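You operate a simulated robot arm through the tools that you are given. There is no shell and no other tool. Be economical: measure what you need, move in short steps, check, and stop when the job is done.

You run a simulated two-armed robot. Do the job below in one go: nothing can be reset, and whatever is moved stays where it is left.

JOB
Open the blue drawer, take the small carton labelled "spacers" from the inside of the blue drawer and put it on the port rack roof, then shut the drawer. Put the square nut from the top of the jig bench on the top of the grey lectern. Fetch the outlet module that says "LAN" from the top of the jig bench and set it on the top of the grey table. Put one of the foot bolts from the top of the gauge bench on top of the green box. Put the sachet that says "damp" from the top of the wall bench on the top of the grey table and the sachet that says "spent" on the top of the short bench. Any order will do. Set down upright: small carton, outlet module.
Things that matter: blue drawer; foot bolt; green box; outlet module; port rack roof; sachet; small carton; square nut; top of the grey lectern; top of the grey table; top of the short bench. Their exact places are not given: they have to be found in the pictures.

It is judged by the outcome, as a careful person would: the job done as asked, and still so three seconds after it is handed in. It fails if anything else is knocked over, pushed out of place, dropped, spilled or broken.

ROBOT AND FRAMES
Two 7-joint arms with two-finger parallel grippers on one trunk, on a base that drives. Base frame: it is fixed to the floor where the robot stands at the start and does not move with it; the origin is under the middle of the robot, x ahead of it, y to its left, z up. Readings come in m, rad, newtons and seconds.
The left shoulder is at the start at [0.07, 0.133, 1.126], the right one opposite. With the tool pointing down near the work surface each hand reaches from about 0.1 to 0.64 m from the robot's upright axis, wherever it stands, measured 20 degrees to its own side. Places, roughly: blue drawer [0.6, 0.2, 0.8]; foot bolt [-8, -6.25, 1]; green box (16x7x6 cm) [-8.4, -6.2, 0.9]; outlet module [-9, -4.5, 1]; port rack roof [-3.3, 2, 1.2]; sachet [-11.75, -3.5, 1]; small carton [0.75, 0.25, 0.75]; square nut (3x3x3 cm) [-8.8, -4.2, 0.9]; top of the grey lectern [-5.9, -1.1, 0.8]; top of the grey table [-8.2, -0.1, 0.8]; top of the short bench [-11.1, -2.1, 0.9]. Payload 1.57 kg a hand.
Tool frame (each hand has its own): the origin (TCP) lies between the finger pads and is the grasp point; the fingertips stand 0.03 m ahead of it; z points along the fingers, y is the line along which they close. The gripper opens to 0.08 m. The fingers are 0.017 m wide and 0.012 m thick; the gripper's body (0.04 by 0.082 m) begins 0.08 m behind the TCP.
Orientation is that of the tool frame in the base frame, as [roll, pitch, yaw] about the fixed x, y, z axes, in that order (R = Rz(yaw) Ry(pitch) Rx(roll)). With the fingers straight down and closing along the base's y, the tool's x points along the base's -x, its y along +y and its z along -z.

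CONTROLS
- The arms move only by the tool drive_tool. It takes "left_series", "right_series" or both (then of equal length, played together; a hand with none holds still); each is text: rows parted by semicolons, each of 7 numbers parted by spaces: the turn, a rotation vector about the tool's x, y, z in rad, then the shift along the tool's x, y, z in cm, then the closure, from 0 (fully open) to 1 (shut). In form: wx wy wz dx dy dz hand; .... A call has 1 to 10 rows; each row is the pose to reach, as a shift and turn from the pose commanded when the call began, along the tool's axes at that moment. Rows are played at 5 a second. More than 0.05 m and 0.15 rad between two rows, or a gripper value outside its range, and nothing of the call is played. Where a pose cannot be reached the arm comes as near as it can. A force on the tool above 40 N (or 10 N above the force at the start of the call, whichever is more), or a blocked arm, ends the call early, and 0.2 s more pass. Each finger travels about 0.153 m/s and halts on what it meets, pressing with about 28 N; the grip force reading is that of the motor and also rises with nothing between the fingers. The clock runs only during rows and for 0.2 s after the last one: add rows that repeat a pose to give the fingers time. The reply holds the time, the measured pose of the TCP, the force on the tool along the base axes, the opening and the grip force, in the units named above and with some noise, with the torque about the TCP (base axes, N m) and any sound that the robot's microphone picked up, and new pictures: "views" is both (left out), scene, wrist or none (wrist: the cameras of the hands that moved).
- Cameras (640 x 400 px; columns grow to the right, rows downward): "scene" is now at [0.1333, -0.0114, 1.3452]; the picture's right is [-0.12, -0.99, 0.00], its down [-0.66, 0.08, -0.75] and it looks along [0.74, -0.09, -0.67] (base axes); focal length 268 px, centre (320, 200). "left" rides on the left gripper at [0.072, 0.007, -0.122] in its tool frame; the picture's right is [-0.09, 1.00, 0.00], its down [-0.84, -0.08, -0.54] and it looks along [-0.54, -0.05, 0.84] (tool axes); focal length 238 px, centre (320, 200). "right" rides on the right gripper at [0.072, -0.007, -0.122] in its tool frame; the picture's right is [0.09, 1.00, 0.00], its down [-0.84, 0.08, -0.54] and it looks along [-0.54, 0.05, 0.84] (tool axes); focal length 238 px, centre (320, 200).
- slide_trunk(by): slides the trunk up (or, below 0, down) by that many m; the arms and the scene camera ride with it, the base frame stays. It gives what a move gives, with no picture.
- steer(legs): drives the robot by 1 to 6 legs, each [ahead, left, turn to the left] in m, m and rad, along the robot's own axes; the way and the turn of a leg run together, so that a leg with both is an arc; at most 1.5 m and 3.142 rad a leg. The arms and the cameras ride along, it lands a little off, and it stops where it bumps. It gives what a move gives, and a new picture of the scene camera.
- aim_head(pan, tilt): turns the head with the scene camera to pan (to the left, within 1.501 rad either way) and tilt (down, from -0.506 to 1.204), counted from straight ahead of the robot. It gives what a move gives, and a new picture of the scene camera.
- point_at(camera, pixels): for up to 12 pixels [column, row] of the newest picture of that camera ("zoom" is the newest enlarged one), the place [x, y, z] in the base frame of the surface seen there, good to about 0.003 m. It takes no simulated time.
- zoom(camera, box): a new picture of the part [left, top, right, bottom] of that camera's present view, enlarged. It takes no simulated time.
- sign_off(): hands the job in; it is judged then, once.

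Keep the steps short. Do not move on a guess: measure, check each grasp and each placing, and mend mistakes. In all there are 138 turns and 260 pictures (those below and enlarged ones count). Leave the grippers open and the arms clear of the work at the hand-in unless told otherwise, and finish with a single line.

The tools are called after "Request:" as name(argument=value, ...) on one line, values as JSON. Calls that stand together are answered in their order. drive_tool: Moves the arms, as the interface text tells. Its arguments: {"type":"object","properties":{"left_series":{"type":"string"},"right_series":{"type":"string"},"views":{"type":"string","enum":["both","scene","wrist","none"]}},"required":[]} The other tools are called the same way: slide_trunk (by) slides the trunk up or down; steer (legs) drives the base; aim_head (pan, tilt) turns the head that bears the scene camera; point_at (camera, pixels) gives the place of the surface under pixels of a picture; zoom (camera, box) takes an enlarged picture of a part of a camera's view; sign_off () hands the job in.

At the start:

```text
time: 0.0
left_eef_pos: [0.4943, 0.0837, 1.091]
left_tool_rot: [-3.141, 0.001, -3.14]
left_force: [0.1, 0.2, 0.6]
left_ft_torque: [-0.02, 0.03, 0.01]
left_finger_gap: 0.0802
left_grip_force: 0.0
right_eef_pos: [0.4351, -0.3208, 1.06]
right_tool_rot: [3.141, 0.0, -3.14]
right_force: [0.6, 0.0, 0.1]
right_ft_torque: [-0.02, 0.01, 0.03]
right_finger_gap: 0.08
right_grip_force: 0.0
trunk travel left (down, up): [-0.7, 0.24]
robot x, y, heading: [0.0002, 0.0027, 0.003]
head pan, tilt: [-0.12, 0.728]
```

scene: 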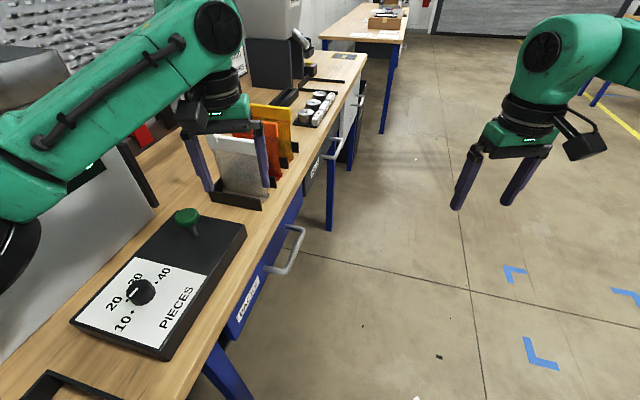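
right: 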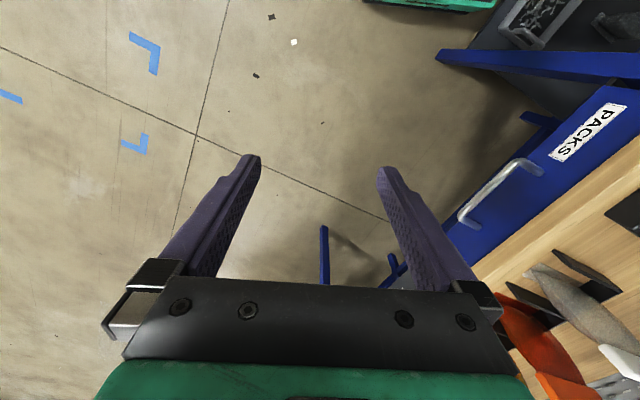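
left: 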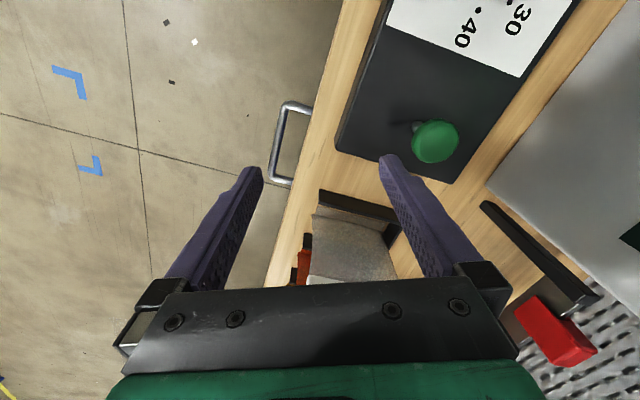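

I see the bench ahead-left with the blue drawer's handle near pixel (290,250) in the scene. I measure the handle, bench edge and drawer front.

Request:
point_at(camera="scene", pixels=[[302, 230], [292, 265], [270, 270], [290, 228], [300, 250], [232, 330], [300, 192], [200, 370], [360, 60], [245, 300], [335, 150], [260, 230]])

Request:
zoom(camera="scene", box=[180, 180, 380, 400])

```text
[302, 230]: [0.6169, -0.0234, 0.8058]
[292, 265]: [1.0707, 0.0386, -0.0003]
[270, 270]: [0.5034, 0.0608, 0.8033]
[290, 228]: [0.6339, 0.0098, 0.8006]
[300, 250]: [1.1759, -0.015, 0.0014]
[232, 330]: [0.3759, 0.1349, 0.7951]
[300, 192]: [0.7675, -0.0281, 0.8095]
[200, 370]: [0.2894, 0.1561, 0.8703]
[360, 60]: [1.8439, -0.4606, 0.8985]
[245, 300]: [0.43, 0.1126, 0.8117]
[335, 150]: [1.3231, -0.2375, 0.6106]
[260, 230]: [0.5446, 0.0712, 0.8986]
```

```text
1.82 times, centred on (280, 290) of scene
```

zoom: 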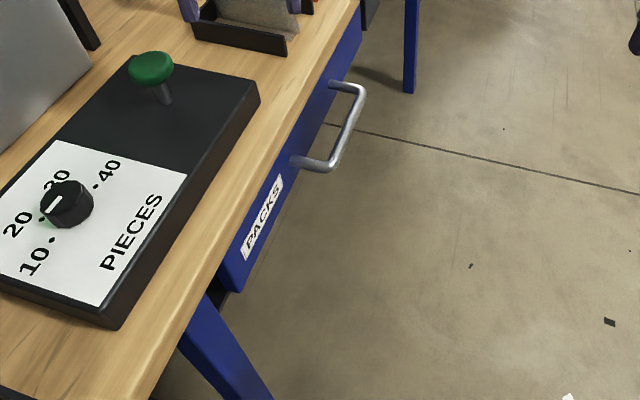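

I measure the handle bar, its posts and the drawer face in the zoomed picture.

Request:
point_at(camera="zoom", pixels=[[360, 95], [348, 125], [332, 160], [310, 165], [340, 84], [235, 275], [300, 175], [345, 60], [225, 240], [340, 30], [262, 220], [180, 360]])

Request:
aim_head(pan=0.5, tilt=0.5)

```text
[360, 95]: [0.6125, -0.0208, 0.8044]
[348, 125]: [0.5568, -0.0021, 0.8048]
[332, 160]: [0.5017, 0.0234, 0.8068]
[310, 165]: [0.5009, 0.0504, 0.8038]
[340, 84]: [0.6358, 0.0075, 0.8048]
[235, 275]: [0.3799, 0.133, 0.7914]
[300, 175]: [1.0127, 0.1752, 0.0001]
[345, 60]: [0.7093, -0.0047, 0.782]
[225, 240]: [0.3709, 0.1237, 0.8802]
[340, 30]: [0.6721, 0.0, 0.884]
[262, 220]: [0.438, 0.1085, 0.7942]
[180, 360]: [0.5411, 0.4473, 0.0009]
```

```text
time: 1.0
left_eef_pos: [0.4957, 0.0831, 1.0914]
left_tool_rot: [3.141, 0.0, -3.139]
left_force: [-0.8, -0.3, 0.4]
left_ft_torque: [0.04, 0.0, -0.03]
left_finger_gap: 0.0798
left_grip_force: 0.0
right_eef_pos: [0.4351, -0.3222, 1.0595]
right_tool_rot: [-3.141, 0.0, 3.141]
right_force: [0.4, -0.3, -0.3]
right_ft_torque: [0.01, 0.0, -0.03]
right_finger_gap: 0.0801
right_grip_force: 0.0
trunk travel left (down, up): [-0.7, 0.24]
robot x, y, heading: [-0.0008, -0.0005, -0.005]
head pan, tilt: [0.499, 0.499]
```

scene: 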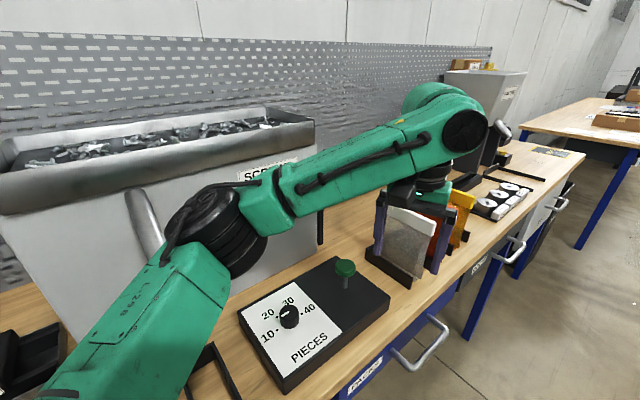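

The face normal points about -112° and the handle bar centre is about (0.557, 0.0, 0.805). I'll raise the trunk a bit, back away to the right, then turn to face the drawer.

Request:
slide_trunk(by=0.08)

Request:
steer(legs=[[0, -0.505, 0], [0.245, 0, 0], [0, 0, 1.187]])

Request:
aim_head(pan=-0.15, tilt=0.75)

```text
time: 2.2
left_eef_pos: [0.4953, 0.0833, 1.1706]
left_tool_rot: [-3.142, -0.001, -3.14]
left_force: [-0.6, -0.4, 0.3]
left_ft_torque: [0.0, -0.03, 0.03]
left_finger_gap: 0.0799
left_grip_force: 0.0
right_eef_pos: [0.4357, -0.3222, 1.1402]
right_tool_rot: [-3.141, -0.001, 3.14]
right_force: [-0.3, -0.2, -0.7]
right_ft_torque: [0.02, -0.01, -0.02]
right_finger_gap: 0.0801
right_grip_force: 0.1
trunk travel left (down, up): [-0.78, 0.16]
robot x, y, heading: [-0.0014, -0.0027, -0.003]
head pan, tilt: [0.499, 0.499]
```

```text
time: 9.5
left_eef_pos: [0.3565, -0.0182, 1.1707]
left_tool_rot: [-3.141, 0.001, -1.969]
left_force: [0.1, 0.2, -0.7]
left_ft_torque: [-0.01, -0.03, 0.0]
left_finger_gap: 0.0801
left_grip_force: 0.0
right_eef_pos: [0.7078, -0.2309, 1.1395]
right_tool_rot: [-3.141, 0.002, -1.97]
right_force: [-0.9, -0.3, -0.6]
right_ft_torque: [-0.02, -0.01, 0.03]
right_finger_gap: 0.0798
right_grip_force: 0.1
trunk travel left (down, up): [-0.78, 0.16]
robot x, y, heading: [0.2446, -0.5065, 1.167]
head pan, tilt: [0.499, 0.499]
```

scene: 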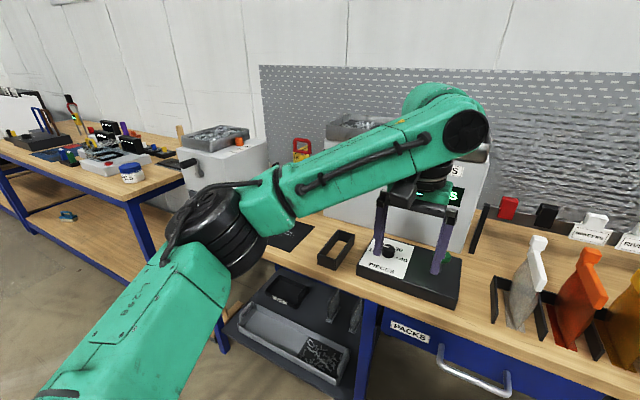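

```text
time: 10.5
left_eef_pos: [0.3572, -0.0188, 1.1717]
left_tool_rot: [3.141, 0.0, -1.969]
left_force: [-0.5, -0.2, -0.1]
left_ft_torque: [-0.03, 0.0, -0.03]
left_finger_gap: 0.0801
left_grip_force: 0.1
right_eef_pos: [0.7064, -0.2291, 1.1387]
right_tool_rot: [-3.141, -0.001, -1.97]
right_force: [0.2, 0.2, -0.6]
right_ft_torque: [0.02, -0.02, -0.03]
right_finger_gap: 0.0802
right_grip_force: 0.1
trunk travel left (down, up): [-0.78, 0.16]
robot x, y, heading: [0.241, -0.5066, 1.171]
head pan, tilt: [-0.15, 0.75]
```

scene: 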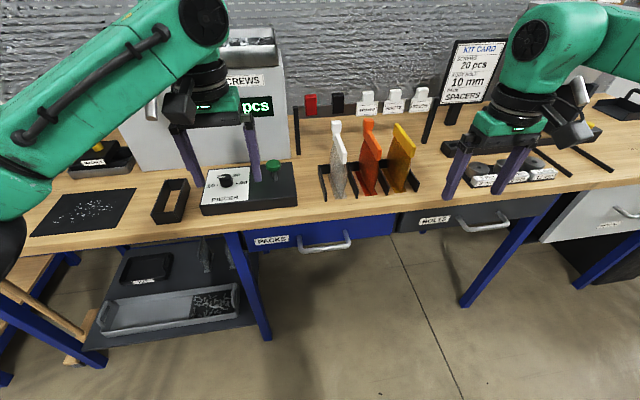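

The blue PACKS drawer handle is at (325,243). Measuring the handle and face again from here.

Request:
zoom(camera="scene", box=[230, 190, 410, 290])

Request:
point_at(camera="scene", pixels=[[302, 247], [325, 247], [348, 240], [260, 242], [385, 225], [325, 222], [300, 240], [348, 233]])

```text
3.56 times, centred on (320, 240) of scene
```

zoom: 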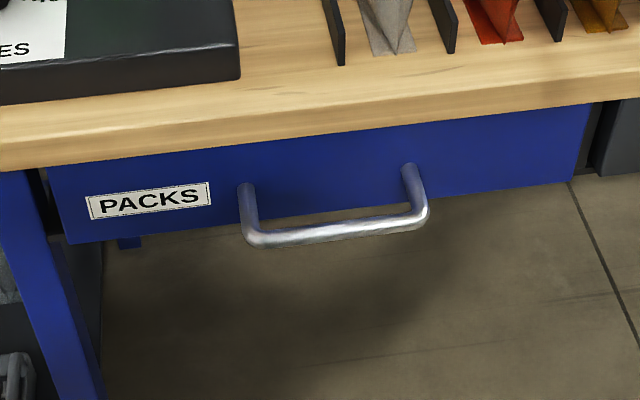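

```text
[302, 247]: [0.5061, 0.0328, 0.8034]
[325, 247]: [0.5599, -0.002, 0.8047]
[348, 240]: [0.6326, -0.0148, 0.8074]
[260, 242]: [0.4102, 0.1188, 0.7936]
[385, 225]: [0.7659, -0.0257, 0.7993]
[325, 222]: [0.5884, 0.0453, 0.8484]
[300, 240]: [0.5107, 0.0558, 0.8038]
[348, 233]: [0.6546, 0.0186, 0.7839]
```

The handle bar is 5 cm proud of the face. I'll hook it with the right hand's closed fingers, tilted 0.4 rad inward. First I move to a pre-hook pose about 15 cm back along the tilted finger line.

Request:
drive_tool(right_series="0 -0.057 0 -1.7 3.2 2.7 1; 0 -0.114 0 -3.4 6.3 5.4 1; 0 -0.171 0 -5.1 9.5 8.1 1; 0 -0.229 0 -6.9 12.7 10.8 1; 0 -0.286 0 -8.6 15.9 13.5 1; 0 -0.343 0 -10.3 19.0 16.2 1; 0 -0.4 0 -12 22.2 18.9 1; 0 -0.4 0 -12 22.2 18.9 1")

```text
time: 12.3
left_eef_pos: [0.3557, -0.0183, 1.1696]
left_tool_rot: [3.141, 0.0, -1.968]
left_force: [0.6, -0.1, -1.2]
left_ft_torque: [-0.03, 0.02, 0.02]
left_finger_gap: 0.08
left_grip_force: 0.1
right_eef_pos: [0.5623, -0.0615, 0.9652]
right_tool_rot: [3.139, 0.402, -1.969]
right_force: [0.1, -0.5, 0.5]
right_ft_torque: [-0.01, -0.01, 0.01]
right_finger_gap: 0.0002
right_grip_force: 21.5
right hand out of reach, approached as far as the arm can: row 7, 8
trunk travel left (down, up): [-0.78, 0.16]
robot x, y, heading: [0.24, -0.5079, 1.172]
head pan, tilt: [-0.15, 0.75]
```

scene: 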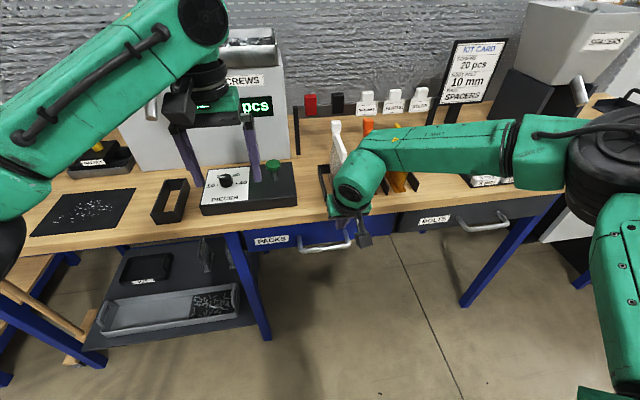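
right: 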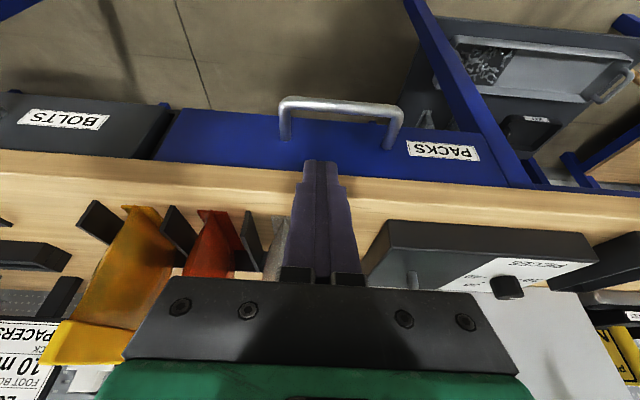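

The arm fell 3–4 cm short. I drive 6 cm ahead and lower the trunk by 8 cm to gain reach.

Request:
steer(legs=[[0.06, 0, 0.012]])

Request:
slide_trunk(by=-0.08)

```text
time: 13.3
left_eef_pos: [0.371, 0.0325, 1.1729]
left_tool_rot: [3.141, 0.005, -1.958]
left_force: [0.2, -1.2, 1.0]
left_ft_torque: [0.04, 0.0, 0.0]
left_finger_gap: 0.08
left_grip_force: 0.0
right_eef_pos: [0.5787, -0.0059, 0.9678]
right_tool_rot: [3.141, 0.405, -1.959]
right_force: [0.0, -0.2, 0.4]
right_ft_torque: [0.02, 0.03, -0.01]
right_finger_gap: 0.0003
right_grip_force: 20.8
trunk travel left (down, up): [-0.78, 0.16]
robot x, y, heading: [0.2618, -0.4506, 1.185]
head pan, tilt: [-0.15, 0.75]
```

scene: 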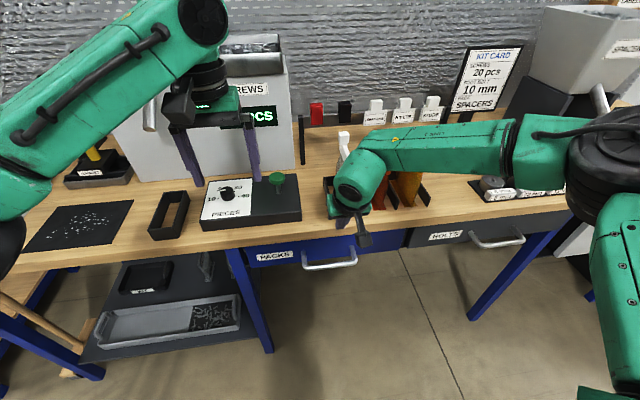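

```text
time: 14.4
left_eef_pos: [0.3737, 0.0381, 1.0916]
left_tool_rot: [-3.141, 0.0, -1.958]
left_force: [0.8, -0.6, 0.1]
left_ft_torque: [-0.01, 0.01, 0.02]
left_finger_gap: 0.08
left_grip_force: 0.0
right_eef_pos: [0.5797, -0.0023, 0.8866]
right_tool_rot: [-3.141, 0.4, -1.958]
right_force: [-1.2, -0.3, -0.5]
right_ft_torque: [0.03, 0.0, 0.02]
right_finger_gap: 0.0
right_grip_force: 21.2
trunk travel left (down, up): [-0.7, 0.24]
robot x, y, heading: [0.2625, -0.4524, 1.182]
head pan, tilt: [-0.15, 0.75]
```

The right TCP is at u≈0.048 m from the face, above the handle gap. I make a small test step to see that commands follow the measured pose.

Request:
drive_tool(right_series="0 0 0 0.3 1.7 2 1; 0 0 0 0.3 1.7 2 1", views="wrist")

```text
time: 15.0
left_eef_pos: [0.373, 0.0388, 1.0893]
left_tool_rot: [3.141, 0.001, -1.958]
left_force: [-0.1, 0.5, -0.1]
left_ft_torque: [0.03, 0.01, -0.02]
left_finger_gap: 0.0802
left_grip_force: 0.0
right_eef_pos: [0.576, -0.0092, 0.8768]
right_tool_rot: [3.141, 0.402, -1.957]
right_force: [-0.2, -0.6, -0.2]
right_ft_torque: [0.03, 0.03, 0.02]
right_finger_gap: 0.0001
right_grip_force: 21.3
right hand out of reach, approached as far as the arm can: row 1, 2
trunk travel left (down, up): [-0.7, 0.24]
robot x, y, heading: [0.2616, -0.4523, 1.184]
head pan, tilt: [-0.15, 0.75]
```

right: 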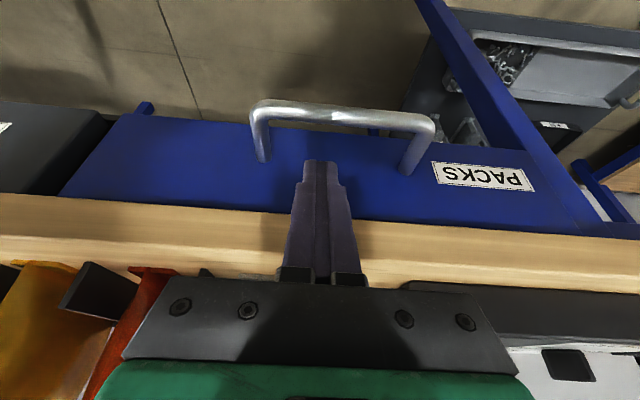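

The arm says out of reach at this tilt, likely a wrist limit. I lessen the tilt to 0.2 rad and see whether the hand then follows.

Request:
drive_tool(right_series="0 0.1 0 0 0 0 1; 0 0.2 0 0 0 0 1; 0 0.2 0 0 0 0 1", views="none")

```text
time: 15.8
left_eef_pos: [0.3724, 0.0384, 1.0905]
left_tool_rot: [3.14, 0.001, -1.959]
left_force: [-0.5, 0.0, -0.1]
left_ft_torque: [-0.01, -0.01, 0.02]
left_finger_gap: 0.0798
left_grip_force: 0.0
right_eef_pos: [0.5817, -0.0263, 0.885]
right_tool_rot: [3.139, 0.2, -1.958]
right_force: [-0.1, 0.6, -0.7]
right_ft_torque: [-0.01, -0.03, 0.02]
right_finger_gap: 0.0
right_grip_force: 21.6
right hand out of reach, approached as far as the arm can: row 1, 2, 3
trunk travel left (down, up): [-0.7, 0.24]
robot x, y, heading: [0.2627, -0.4535, 1.184]
head pan, tilt: [-0.15, 0.75]
```

Reach is shorter with the hand this far inward. I shift the base 13 cm left so the handle lies more to the right arm's own side.

Request:
steer(legs=[[0, 0.13, 0]])

Request:
drive_tool(right_series="0 0 0 0 -3.3 0 1; 0 0 0 0 -6.5 0 1; 0 0 0 0 -9.8 0 1; 0 0 0 0 -13 0 1; 0 0 0 0 -13 0 1")

```text
time: 17.1
left_eef_pos: [0.2558, 0.0871, 1.0899]
left_tool_rot: [3.14, -0.001, -1.957]
left_force: [-0.3, -0.1, -0.7]
left_ft_torque: [-0.01, -0.04, -0.03]
left_finger_gap: 0.0801
left_grip_force: 0.0
right_eef_pos: [0.4642, 0.0221, 0.8845]
right_tool_rot: [3.14, 0.201, -1.96]
right_force: [0.0, 0.2, -0.3]
right_ft_torque: [0.01, 0.04, 0.0]
right_finger_gap: 0.0
right_grip_force: 21.2
trunk travel left (down, up): [-0.7, 0.24]
robot x, y, heading: [0.1437, -0.4044, 1.181]
head pan, tilt: [-0.15, 0.75]
```

scene: 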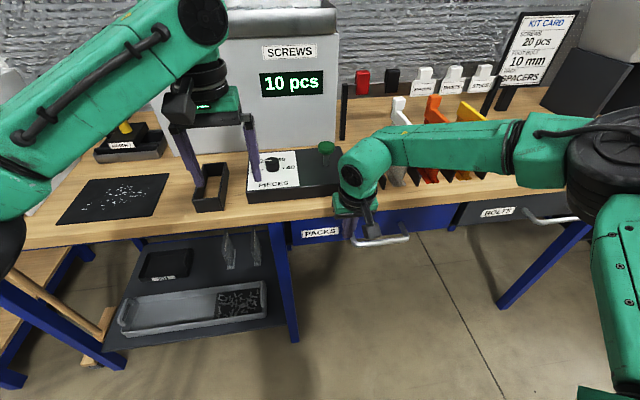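

```text
time: 18.3
left_eef_pos: [0.2525, 0.0879, 1.0908]
left_tool_rot: [3.141, 0.0, -1.957]
left_force: [-0.1, 0.1, -0.2]
left_ft_torque: [-0.01, -0.03, 0.0]
left_finger_gap: 0.0802
left_grip_force: 0.0
right_eef_pos: [0.5814, -0.0267, 0.884]
right_tool_rot: [3.141, 0.199, -1.958]
right_force: [-0.5, -0.4, 0.8]
right_ft_torque: [0.0, 0.0, -0.02]
right_finger_gap: 0.0
right_grip_force: 21.2
trunk travel left (down, up): [-0.7, 0.24]
robot x, y, heading: [0.1447, -0.4005, 1.185]
head pan, tilt: [-0.15, 0.75]
```

scene: 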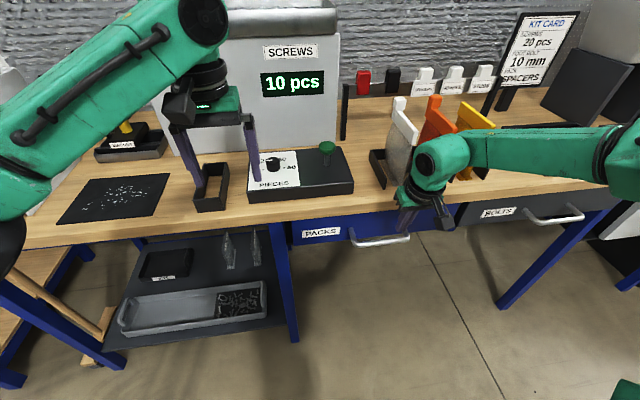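
right: 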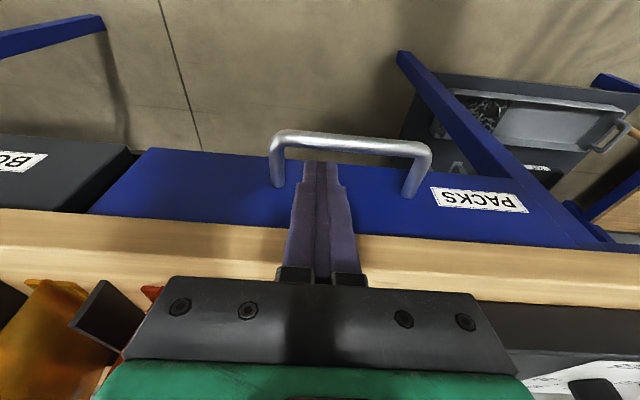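

The hand now tracks. Next: in 3.6 cm and left 2.2 cm, then down 7 cm behind the bar.

Request:
drive_tool(right_series="0 0 0 -1.8 1.1 0.4 1; 0 0 0 -3.57 2.2 0.72 1; 0 0 0 -3.2 2.2 4.2 1; 0 0 0 -3.2 2.2 4.2 1", views="wrist")

```text
time: 19.3
left_eef_pos: [0.2537, 0.0863, 1.0909]
left_tool_rot: [3.14, 0.002, -1.958]
left_force: [-0.8, -0.6, -0.8]
left_ft_torque: [0.02, -0.02, -0.02]
left_finger_gap: 0.08
left_grip_force: 0.1
right_eef_pos: [0.5777, 0.0181, 0.8488]
right_tool_rot: [3.14, 0.201, -1.958]
right_force: [-0.1, 0.6, 0.6]
right_ft_torque: [-0.01, -0.02, -0.02]
right_finger_gap: 0.0
right_grip_force: 21.8
trunk travel left (down, up): [-0.7, 0.24]
robot x, y, heading: [0.1454, -0.4026, 1.183]
head pan, tilt: [-0.15, 0.75]
```

right: 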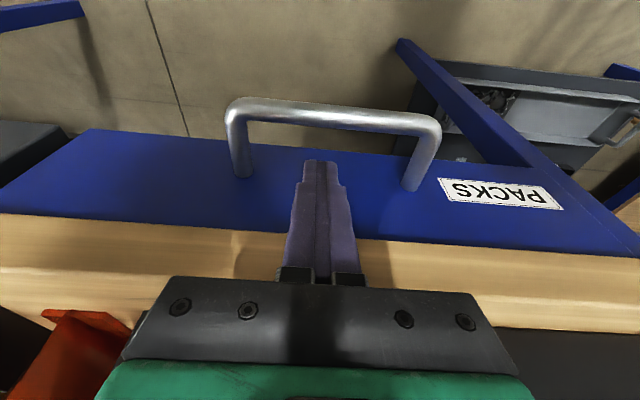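

Fingers are between bar and face. Down another 3.6 cm.

Request:
drive_tool(right_series="0 0 0 0.35 0 1.8 1; 0 0 0 0.7 0 3.5 1; 0 0 0 0.7 0 3.5 1", views="wrist")

```text
time: 20.1
left_eef_pos: [0.2537, 0.0875, 1.0905]
left_tool_rot: [3.141, 0.001, -1.958]
left_force: [-0.5, 0.7, -0.5]
left_ft_torque: [0.01, -0.03, 0.03]
left_finger_gap: 0.08
left_grip_force: 0.0
right_eef_pos: [0.5769, 0.0083, 0.8211]
right_tool_rot: [3.141, 0.201, -1.957]
right_force: [0.0, 0.4, 0.2]
right_ft_torque: [-0.01, 0.03, -0.02]
right_finger_gap: 0.0
right_grip_force: 21.2
right hand out of reach, approached as far as the arm can: row 1, 2, 3
trunk travel left (down, up): [-0.7, 0.24]
robot x, y, heading: [0.1412, -0.4027, 1.184]
head pan, tilt: [-0.15, 0.75]
```

right: 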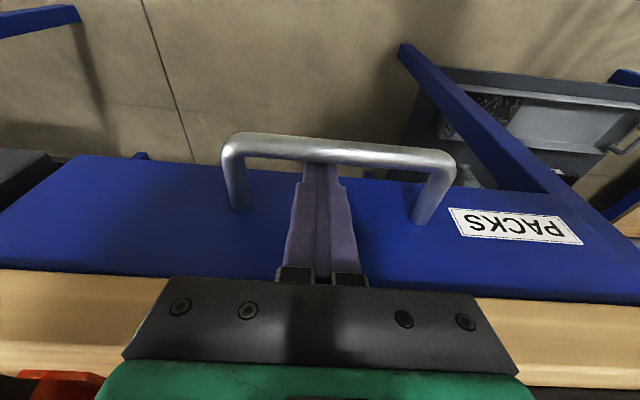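

Tip sits behind and a bit below the bar. I lower the trunk 2 cm to hook deeper, then pull 6 cm with the arm and check.

Request:
slide_trunk(by=-0.02)

Request:
drive_tool(right_series="0 0 0 2.9 0 -0.6 1; 0 0 0 5.9 0 -1.2 1; 0 0 0 5.9 0 -1.2 1", views="both")

```text
time: 20.8
left_eef_pos: [0.2528, 0.0875, 1.0705]
left_tool_rot: [-3.14, 0.0, -1.959]
left_force: [-0.2, -0.2, -1.0]
left_ft_torque: [-0.01, 0.03, 0.01]
left_finger_gap: 0.0799
left_grip_force: 0.2
right_eef_pos: [0.5766, 0.0075, 0.8006]
right_tool_rot: [3.14, 0.2, -1.958]
right_force: [0.4, 2.0, -0.1]
right_ft_torque: [-0.14, 0.03, -0.01]
right_finger_gap: 0.0
right_grip_force: 21.4
trunk travel left (down, up): [-0.68, 0.26]
robot x, y, heading: [0.1426, -0.4063, 1.183]
head pan, tilt: [-0.15, 0.75]
```

```text
time: 21.6
left_eef_pos: [0.2539, 0.088, 1.0699]
left_tool_rot: [3.141, 0.001, -1.958]
left_force: [-0.6, -0.3, -0.3]
left_ft_torque: [0.0, 0.02, 0.04]
left_finger_gap: 0.0801
left_grip_force: 0.0
right_eef_pos: [0.5551, -0.0481, 0.7997]
right_tool_rot: [3.141, 0.199, -1.958]
right_force: [-0.6, -0.3, 0.1]
right_ft_torque: [0.01, 0.02, 0.01]
right_finger_gap: 0.0
right_grip_force: 20.9
trunk travel left (down, up): [-0.68, 0.26]
robot x, y, heading: [0.1475, -0.4033, 1.184]
head pan, tilt: [-0.15, 0.75]
```

scene: 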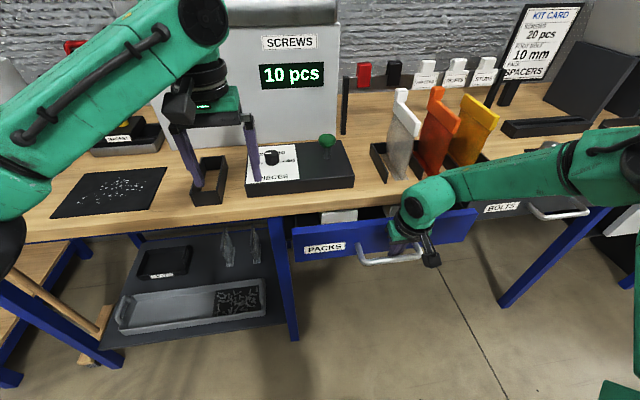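
right: 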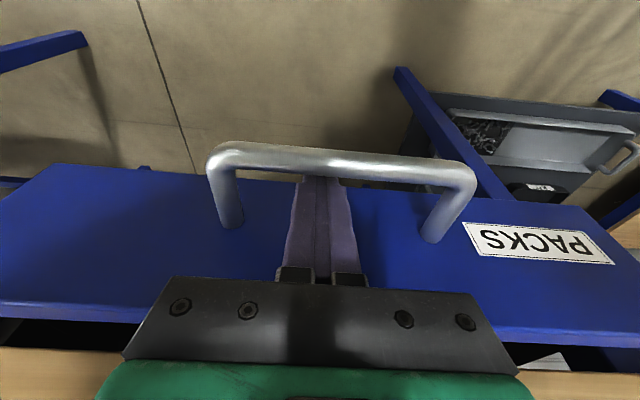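

The drawer slides. Pull 20 cm more.

Request:
drive_tool(right_series="0 0 0 3.9 0 -0.8 1; 0 0 0 7.8 0 -1.6 1; 0 0 0 11.8 0 -2.4 1; 0 0 0 15.7 0 -3.2 1; 0 0 0 19.6 0 -4 1; 0 0 0 19.6 0 -4 1", views="scene")

```text
time: 23.0
left_eef_pos: [0.2541, 0.0863, 1.0705]
left_tool_rot: [3.142, 0.001, -1.958]
left_force: [-0.1, -0.1, -0.3]
left_ft_torque: [0.0, -0.01, -0.01]
left_finger_gap: 0.0804
left_grip_force: 0.1
right_eef_pos: [0.479, -0.2331, 0.8008]
right_tool_rot: [3.139, 0.201, -1.959]
right_force: [0.2, -0.6, -0.1]
right_ft_torque: [-0.03, -0.01, 0.02]
right_finger_gap: 0.0001
right_grip_force: 21.2
trunk travel left (down, up): [-0.68, 0.26]
robot x, y, heading: [0.1439, -0.4005, 1.176]
head pan, tilt: [-0.15, 0.75]
```

scene: 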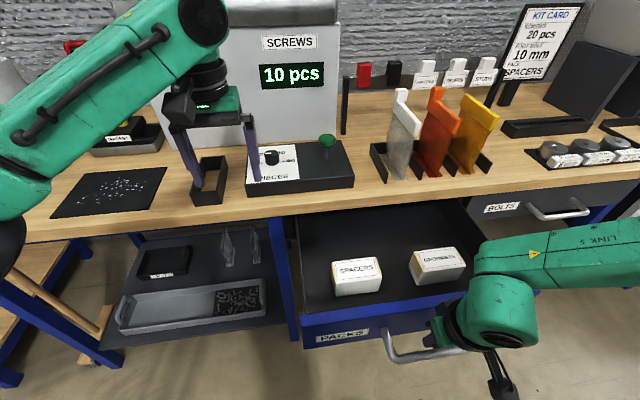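

The drawer is open: carton "SPACERS" at (357,275), another ("GROMMETS"?) at (438,265). I zoom and measure.

Request:
zoom(camera="scene", box=[280, 200, 500, 340])

Request:
point_at(camera="scene", pixels=[[333, 263], [355, 257], [379, 259], [357, 268], [357, 290], [335, 290], [381, 285], [380, 265], [336, 268], [345, 245], [410, 300], [320, 310]])

```text
2.86 times, centred on (390, 270) of scene
```

zoom: 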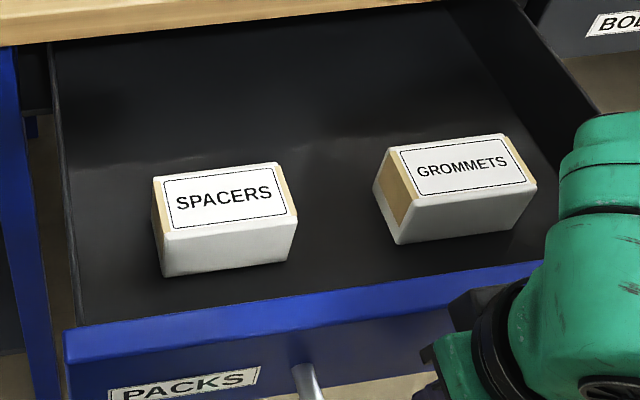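

```text
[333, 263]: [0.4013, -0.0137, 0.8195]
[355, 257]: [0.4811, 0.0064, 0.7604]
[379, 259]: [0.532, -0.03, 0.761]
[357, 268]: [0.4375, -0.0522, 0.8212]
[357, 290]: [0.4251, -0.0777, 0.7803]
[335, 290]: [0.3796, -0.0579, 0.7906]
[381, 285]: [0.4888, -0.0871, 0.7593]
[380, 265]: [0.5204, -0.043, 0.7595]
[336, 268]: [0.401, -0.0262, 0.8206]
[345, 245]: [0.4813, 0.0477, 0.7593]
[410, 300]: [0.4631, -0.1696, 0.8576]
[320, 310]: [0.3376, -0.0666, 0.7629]
```

The spacers carton is reachable already. I measure its top corners, and lift the right hand straight up out of the handle.

Request:
point_at(camera="zoom", pixels=[[158, 180], [278, 167], [292, 211], [167, 234], [225, 200], [165, 268], [290, 250], [391, 150], [503, 138], [530, 180], [405, 200]])

Request:
drive_tool(right_series="0 0 0 -0.9 0 -4.5 1; 0 0 0 -1.8 0 -9 1; 0 0 0 -2.7 0 -13.5 1; 0 0 0 -3.6 0 -18 0; 0 0 0 -3.6 0 -18 0; 0 0 0 -3.6 0 -18 0", views="both")

```text
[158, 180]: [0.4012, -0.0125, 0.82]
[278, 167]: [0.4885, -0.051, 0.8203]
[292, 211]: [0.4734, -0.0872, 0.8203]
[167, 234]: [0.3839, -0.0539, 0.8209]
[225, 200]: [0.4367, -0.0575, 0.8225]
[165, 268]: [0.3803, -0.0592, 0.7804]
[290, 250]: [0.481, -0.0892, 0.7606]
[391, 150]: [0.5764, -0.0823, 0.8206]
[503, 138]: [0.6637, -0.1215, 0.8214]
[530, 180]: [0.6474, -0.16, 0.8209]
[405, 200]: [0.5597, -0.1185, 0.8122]
```

```text
time: 24.4
left_eef_pos: [0.2537, 0.087, 1.0712]
left_tool_rot: [3.141, -0.002, -1.959]
left_force: [-0.2, 0.0, 0.3]
left_ft_torque: [0.02, 0.0, 0.02]
left_finger_gap: 0.0802
left_grip_force: 0.0
right_eef_pos: [0.4775, -0.2331, 0.9866]
right_tool_rot: [3.139, 0.2, -1.958]
right_force: [0.1, -0.5, 0.2]
right_ft_torque: [-0.02, 0.02, 0.0]
right_finger_gap: 0.0799
right_grip_force: 0.0
trunk travel left (down, up): [-0.68, 0.26]
robot x, y, heading: [0.1398, -0.4044, 1.179]
head pan, tilt: [-0.15, 0.75]
```

scene: 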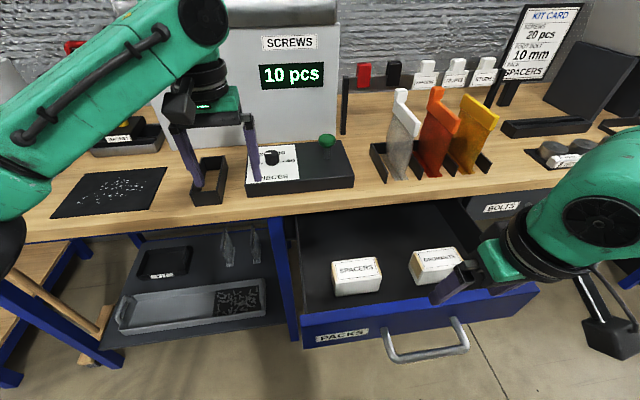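
right: 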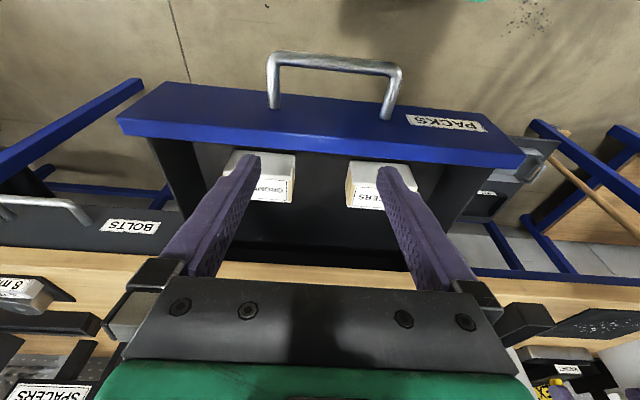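

Carton top centre (0.437,-0.051), 9.6 × 4.5 × 6 cm. I bring the right hand vertical, above it at z≈0.95.

Request:
drive_tool(right_series="0 0.05 0 -2.9 2.1 1.3 0; 0 0.1 0 -5.7 4.2 2.7 0; 0 0.15 0 -8.6 6.4 4 0; 0 0.2 0 -11.4 8.5 5.3 0; 0 0.2 0 -14.3 10.6 6.7 0; 0 0.2 0 -14.3 10.6 6.7 0", views="none")

Request:
drive_tool(right_series="0 0 -0.14 0 0 0 0; 0 0 -0.28 0 0 0 0; 0 0 -0.42 0 0 0 0; 0 0 -0.56 0 0 0 0; 0 0 -0.7 0 0 0 0; 0 0 -0.84 0 0 0 0; 0 0 -0.98 0 0 0 0; 0 0 -1.12 0 0 0 0; 0 0 -1.26 0 0 0 0; 0 0 -1.4 0 0 0 0", views="scene")

```text
time: 25.8
left_eef_pos: [0.2541, 0.0859, 1.0711]
left_tool_rot: [-3.141, 0.0, -1.959]
left_force: [-0.4, -0.1, -0.2]
left_ft_torque: [0.03, 0.0, -0.06]
left_finger_gap: 0.0799
left_grip_force: 0.0
right_eef_pos: [0.4403, -0.0516, 0.9473]
right_tool_rot: [3.139, 0.001, -1.958]
right_force: [0.1, 0.3, -0.3]
right_ft_torque: [0.02, 0.0, -0.01]
right_finger_gap: 0.0803
right_grip_force: 0.0
trunk travel left (down, up): [-0.68, 0.26]
robot x, y, heading: [0.1449, -0.4035, 1.185]
head pan, tilt: [-0.15, 0.75]
```

```text
time: 28.0
left_eef_pos: [0.2542, 0.0877, 1.0703]
left_tool_rot: [-3.141, 0.001, -1.96]
left_force: [-0.2, -0.5, 0.6]
left_ft_torque: [0.0, 0.0, 0.0]
left_finger_gap: 0.08
left_grip_force: 0.1
right_eef_pos: [0.283, -0.1603, 0.9028]
right_tool_rot: [-3.113, -0.001, -0.593]
right_force: [-0.1, -0.5, -0.2]
right_ft_torque: [0.0, 0.02, -0.01]
right_finger_gap: 0.0802
right_grip_force: 0.0
right hand out of reach, approached as far as the arm can: row 5, 6, 7, 8, 9, 10
trunk travel left (down, up): [-0.68, 0.26]
robot x, y, heading: [0.1475, -0.4002, 1.181]
head pan, tilt: [-0.15, 0.75]
```

scene: 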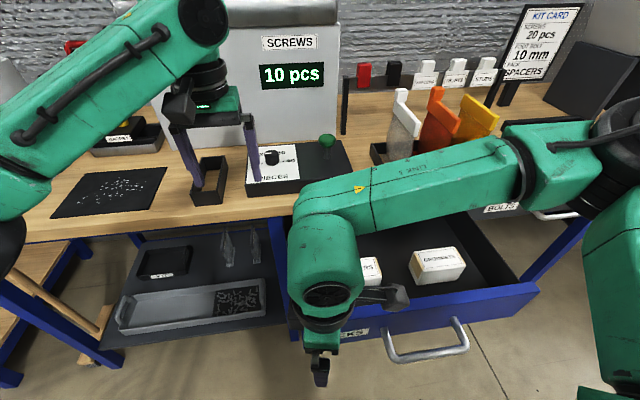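

That way round is out of reach; the hand wandered but touched nothing. I bring it back up over the carton and turn the other way.

Request:
drive_tool(right_series="0 0 0.14 0 -1 -4 0; 0 0 0.28 1.4 -4 -4.7 0; 0 0 0.42 2.8 -7 -4.7 0; 0 0 0.56 4.2 -10 -4.7 0; 0 0 0.7 5.6 -13 -4.7 0; 0 0 0.84 6.9 -16 -4.7 0; 0 0 0.98 6.9 -17.8 -4.7 0; 0 0 1.12 6.9 -17.8 -4.7 0; 0 0 1.26 6.9 -17.8 -4.7 0; 0 0 1.365 6.9 -17.8 -4.7 0", views="none")

Request:
drive_tool(right_series="0 0 0.14 0 0 0 0; 0 0 0.28 0 0 0 0; 0 0 0.42 0 0 0 0; 0 0 0.56 0 0 0 0; 0 0 0.7 0 0 0 0; 0 0 0.84 0 0 0 0", views="scene")

```text
time: 30.2
left_eef_pos: [0.2533, 0.0865, 1.0705]
left_tool_rot: [-3.141, 0.0, -1.959]
left_force: [-0.4, -1.0, -0.3]
left_ft_torque: [-0.03, -0.02, -0.01]
left_finger_gap: 0.0801
left_grip_force: 0.0
right_eef_pos: [0.4384, -0.0441, 0.952]
right_tool_rot: [3.139, 0.003, -1.925]
right_force: [0.2, 0.4, 0.5]
right_ft_torque: [0.01, 0.02, 0.01]
right_finger_gap: 0.08
right_grip_force: 0.0
trunk travel left (down, up): [-0.68, 0.26]
robot x, y, heading: [0.1442, -0.4028, 1.183]
head pan, tilt: [-0.15, 0.75]
```

```text
time: 31.6
left_eef_pos: [0.2533, 0.0868, 1.071]
left_tool_rot: [-3.141, -0.001, -1.958]
left_force: [-1.0, -0.4, -0.5]
left_ft_torque: [0.01, 0.02, 0.01]
left_finger_gap: 0.08
left_grip_force: 0.0
right_eef_pos: [0.4378, -0.0446, 0.9524]
right_tool_rot: [3.139, -0.002, -2.765]
right_force: [0.5, 0.3, 1.0]
right_ft_torque: [0.01, 0.03, 0.02]
right_finger_gap: 0.08
right_grip_force: 0.0
trunk travel left (down, up): [-0.68, 0.26]
robot x, y, heading: [0.1464, -0.4036, 1.184]
head pan, tilt: [-0.15, 0.75]
```

scene: 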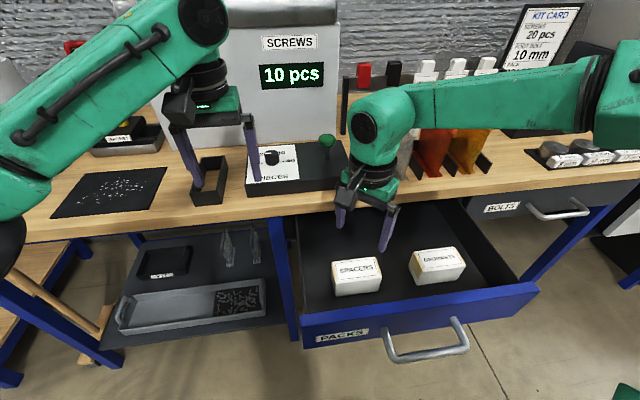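

This direction works. Finish the turn so the fingers straddle the carton's short side.

Request:
drive_tool(right_series="0 0 0.14 0.3 -0.6 0 0; 0 0 0.28 0.3 -0.6 0 0; 0 0 0.42 0.3 -0.6 0 0; 0 0 0.56 0.3 -0.6 0 0; 0 0 0.7 0.3 -0.6 0 0; 0 0 0.762 0.3 -0.6 0 0; 0 0 0.762 0.3 -0.6 0 0", views="both")

```text
time: 33.2
left_eef_pos: [0.2538, 0.087, 1.071]
left_tool_rot: [3.141, -0.001, -1.958]
left_force: [0.9, 0.2, 0.1]
left_ft_torque: [-0.03, 0.04, -0.02]
left_finger_gap: 0.08
left_grip_force: 0.0
right_eef_pos: [0.4366, -0.0522, 0.9504]
right_tool_rot: [3.138, -0.002, 2.756]
right_force: [-0.3, 0.0, 0.0]
right_ft_torque: [0.01, 0.01, -0.04]
right_finger_gap: 0.08
right_grip_force: 0.0
trunk travel left (down, up): [-0.68, 0.26]
robot x, y, heading: [0.1413, -0.4041, 1.184]
head pan, tilt: [-0.15, 0.75]
```

scene: 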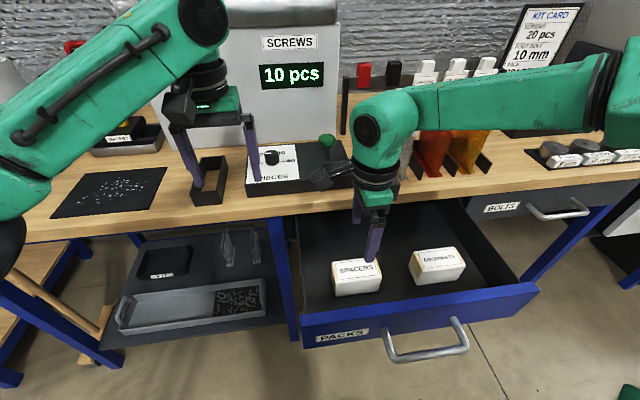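
right: 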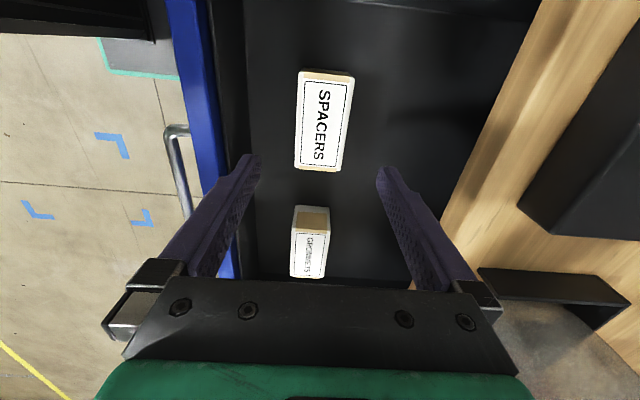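

Aligned. Before descending I check the heights of the packs near the forearm.

Request:
point_at(camera="scene", pixels=[[430, 172], [465, 170], [480, 135], [430, 130], [400, 165], [500, 120], [440, 120], [550, 110], [380, 165], [450, 100], [410, 140], [520, 70]])

```text
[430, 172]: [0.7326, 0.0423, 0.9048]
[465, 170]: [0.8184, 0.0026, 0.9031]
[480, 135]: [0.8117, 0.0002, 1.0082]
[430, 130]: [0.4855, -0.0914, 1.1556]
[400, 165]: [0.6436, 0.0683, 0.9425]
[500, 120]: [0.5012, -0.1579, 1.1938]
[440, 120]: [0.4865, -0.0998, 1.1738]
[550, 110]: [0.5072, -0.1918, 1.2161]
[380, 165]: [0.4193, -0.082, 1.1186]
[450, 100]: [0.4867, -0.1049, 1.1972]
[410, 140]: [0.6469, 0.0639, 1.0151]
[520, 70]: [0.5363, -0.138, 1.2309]
```

Forearm stays in front of the packs. Descend 15 cm to z≈0.80 and close.

Request:
drive_tool(right_series="0 0 0 0 0 4.5 0; 0 0 0 0 0 9 0; 0 0 0 0 0 13 0; 0 0 0 0 0 15 0; 0 0 0 0 0 15 0; 0 0 0 0 0 15 0.5; 0 0 0 0 0 15 1; 0 0 0 0 0 15 1; 0 0 0 0 0 15 1", views="both")

```text
time: 35.2
left_eef_pos: [0.2534, 0.0879, 1.07]
left_tool_rot: [-3.141, -0.002, -1.958]
left_force: [0.0, -0.4, -0.4]
left_ft_torque: [-0.01, 0.0, 0.0]
left_finger_gap: 0.0801
left_grip_force: 0.0
right_eef_pos: [0.4377, -0.0518, 0.8036]
right_tool_rot: [3.138, -0.002, 2.757]
right_force: [-1.2, -0.1, -0.5]
right_ft_torque: [0.01, 0.01, 0.02]
right_finger_gap: 0.0546
right_grip_force: 27.8
trunk travel left (down, up): [-0.68, 0.26]
robot x, y, heading: [0.1471, -0.4044, 1.184]
head pan, tilt: [-0.15, 0.75]
```

scene: 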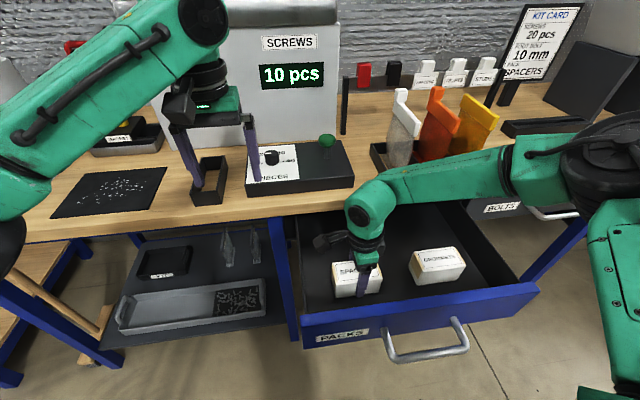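
right: 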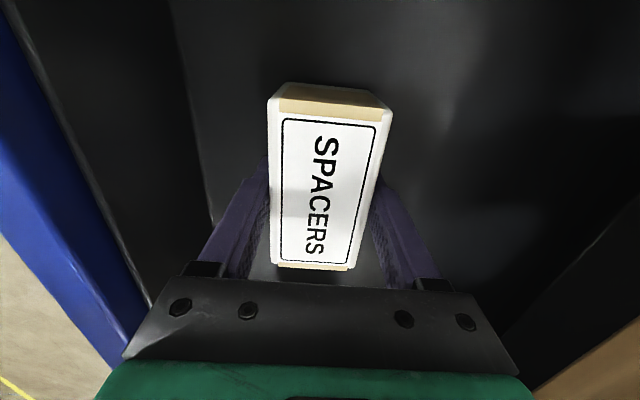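

Carton held (gap 5.5 cm). Lift it 22 cm, then shift the base right so the left hand can push the handle shut.

Request:
drive_tool(right_series="0 0 0 0 0 -4 1; 0 0 0 0 0 -8.5 1; 0 0 0 0 0 -13 1; 0 0 0 0 0 -17.5 1; 0 0 0 0 0 -22 1; 0 0 0 0 0 -22 1", views="wrist")

Request:
steer(legs=[[0, -0.3, 0]])

```text
time: 36.6
left_eef_pos: [0.254, 0.0871, 1.0698]
left_tool_rot: [3.141, -0.002, -1.957]
left_force: [0.4, -0.3, 0.3]
left_ft_torque: [0.01, 0.03, 0.0]
left_finger_gap: 0.08
left_grip_force: 0.1
right_eef_pos: [0.4358, -0.0526, 1.0217]
right_tool_rot: [-3.14, -0.001, 2.756]
right_force: [-0.3, 0.2, -1.4]
right_ft_torque: [-0.01, -0.02, -0.02]
right_finger_gap: 0.0547
right_grip_force: 27.4
trunk travel left (down, up): [-0.68, 0.26]
robot x, y, heading: [0.1478, -0.4045, 1.185]
head pan, tilt: [-0.15, 0.75]
```

right: 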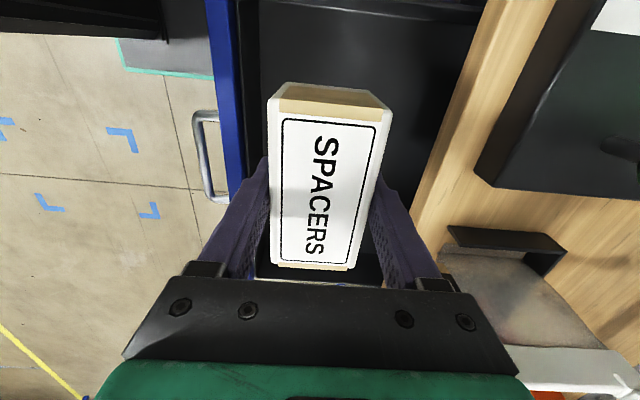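

```text
time: 38.6
left_eef_pos: [0.5347, -0.0272, 1.0706]
left_tool_rot: [3.141, 0.0, -1.959]
left_force: [0.2, 0.0, 0.2]
left_ft_torque: [0.03, 0.03, -0.05]
left_finger_gap: 0.0803
left_grip_force: 0.0
right_eef_pos: [0.7166, -0.1666, 1.0222]
right_tool_rot: [3.138, 0.0, 2.759]
right_force: [0.3, 0.3, -1.7]
right_ft_torque: [-0.02, 0.02, -0.01]
right_finger_gap: 0.0546
right_grip_force: 27.9
trunk travel left (down, up): [-0.68, 0.26]
robot x, y, heading: [0.4269, -0.5174, 1.188]
head pan, tilt: [-0.15, 0.75]
```

scene: 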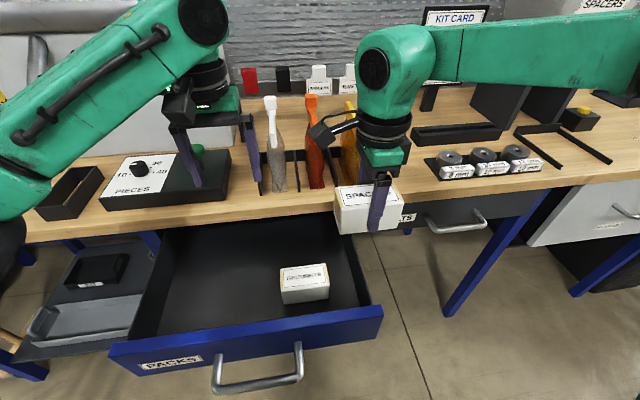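

Measure the handle bar, and retract the left hand (closing it) out past the handle at height.

Request:
point_at(camera="scene", pixels=[[258, 386], [235, 390], [285, 380], [200, 355]])

Request:
drive_tool(left_series="0 0 0 4.5 0 0 1; 0 0 0 9 0 0 1; 0 0 0 13.5 0 0 1; 0 0 0 18 0 0 1; 0 0 0 22.5 0 0 1; 0 0 0 27 0 0 1; 0 0 0 29 0 0 1; 0 0 0 29 0 0 1", views="both")

```text
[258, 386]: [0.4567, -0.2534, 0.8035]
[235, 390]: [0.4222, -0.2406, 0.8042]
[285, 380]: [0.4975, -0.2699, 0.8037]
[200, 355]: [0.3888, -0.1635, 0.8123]
```

```text
time: 40.4
left_eef_pos: [0.4244, -0.2919, 1.066]
left_tool_rot: [3.097, -0.012, -1.99]
left_force: [-0.1, 1.0, 0.3]
left_ft_torque: [-0.04, 0.02, 0.01]
left_finger_gap: 0.0001
left_grip_force: 21.1
left hand out of reach, approached as far as the arm can: row 7
right_eef_pos: [0.7167, -0.1652, 1.0217]
right_tool_rot: [-3.141, -0.001, 2.758]
right_force: [0.8, -0.3, -1.1]
right_ft_torque: [-0.02, -0.05, 0.01]
right_finger_gap: 0.0546
right_grip_force: 27.6
trunk travel left (down, up): [-0.68, 0.26]
robot x, y, heading: [0.4271, -0.5191, 1.181]
head pan, tilt: [-0.15, 0.75]
```

scene: 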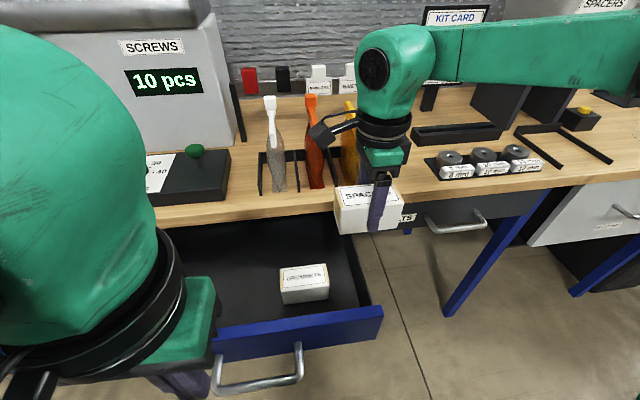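
left: 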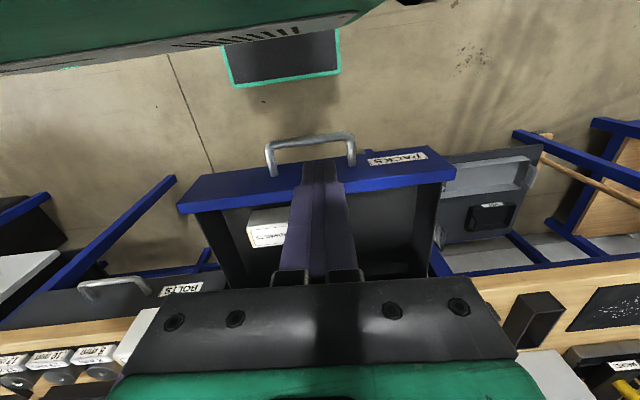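

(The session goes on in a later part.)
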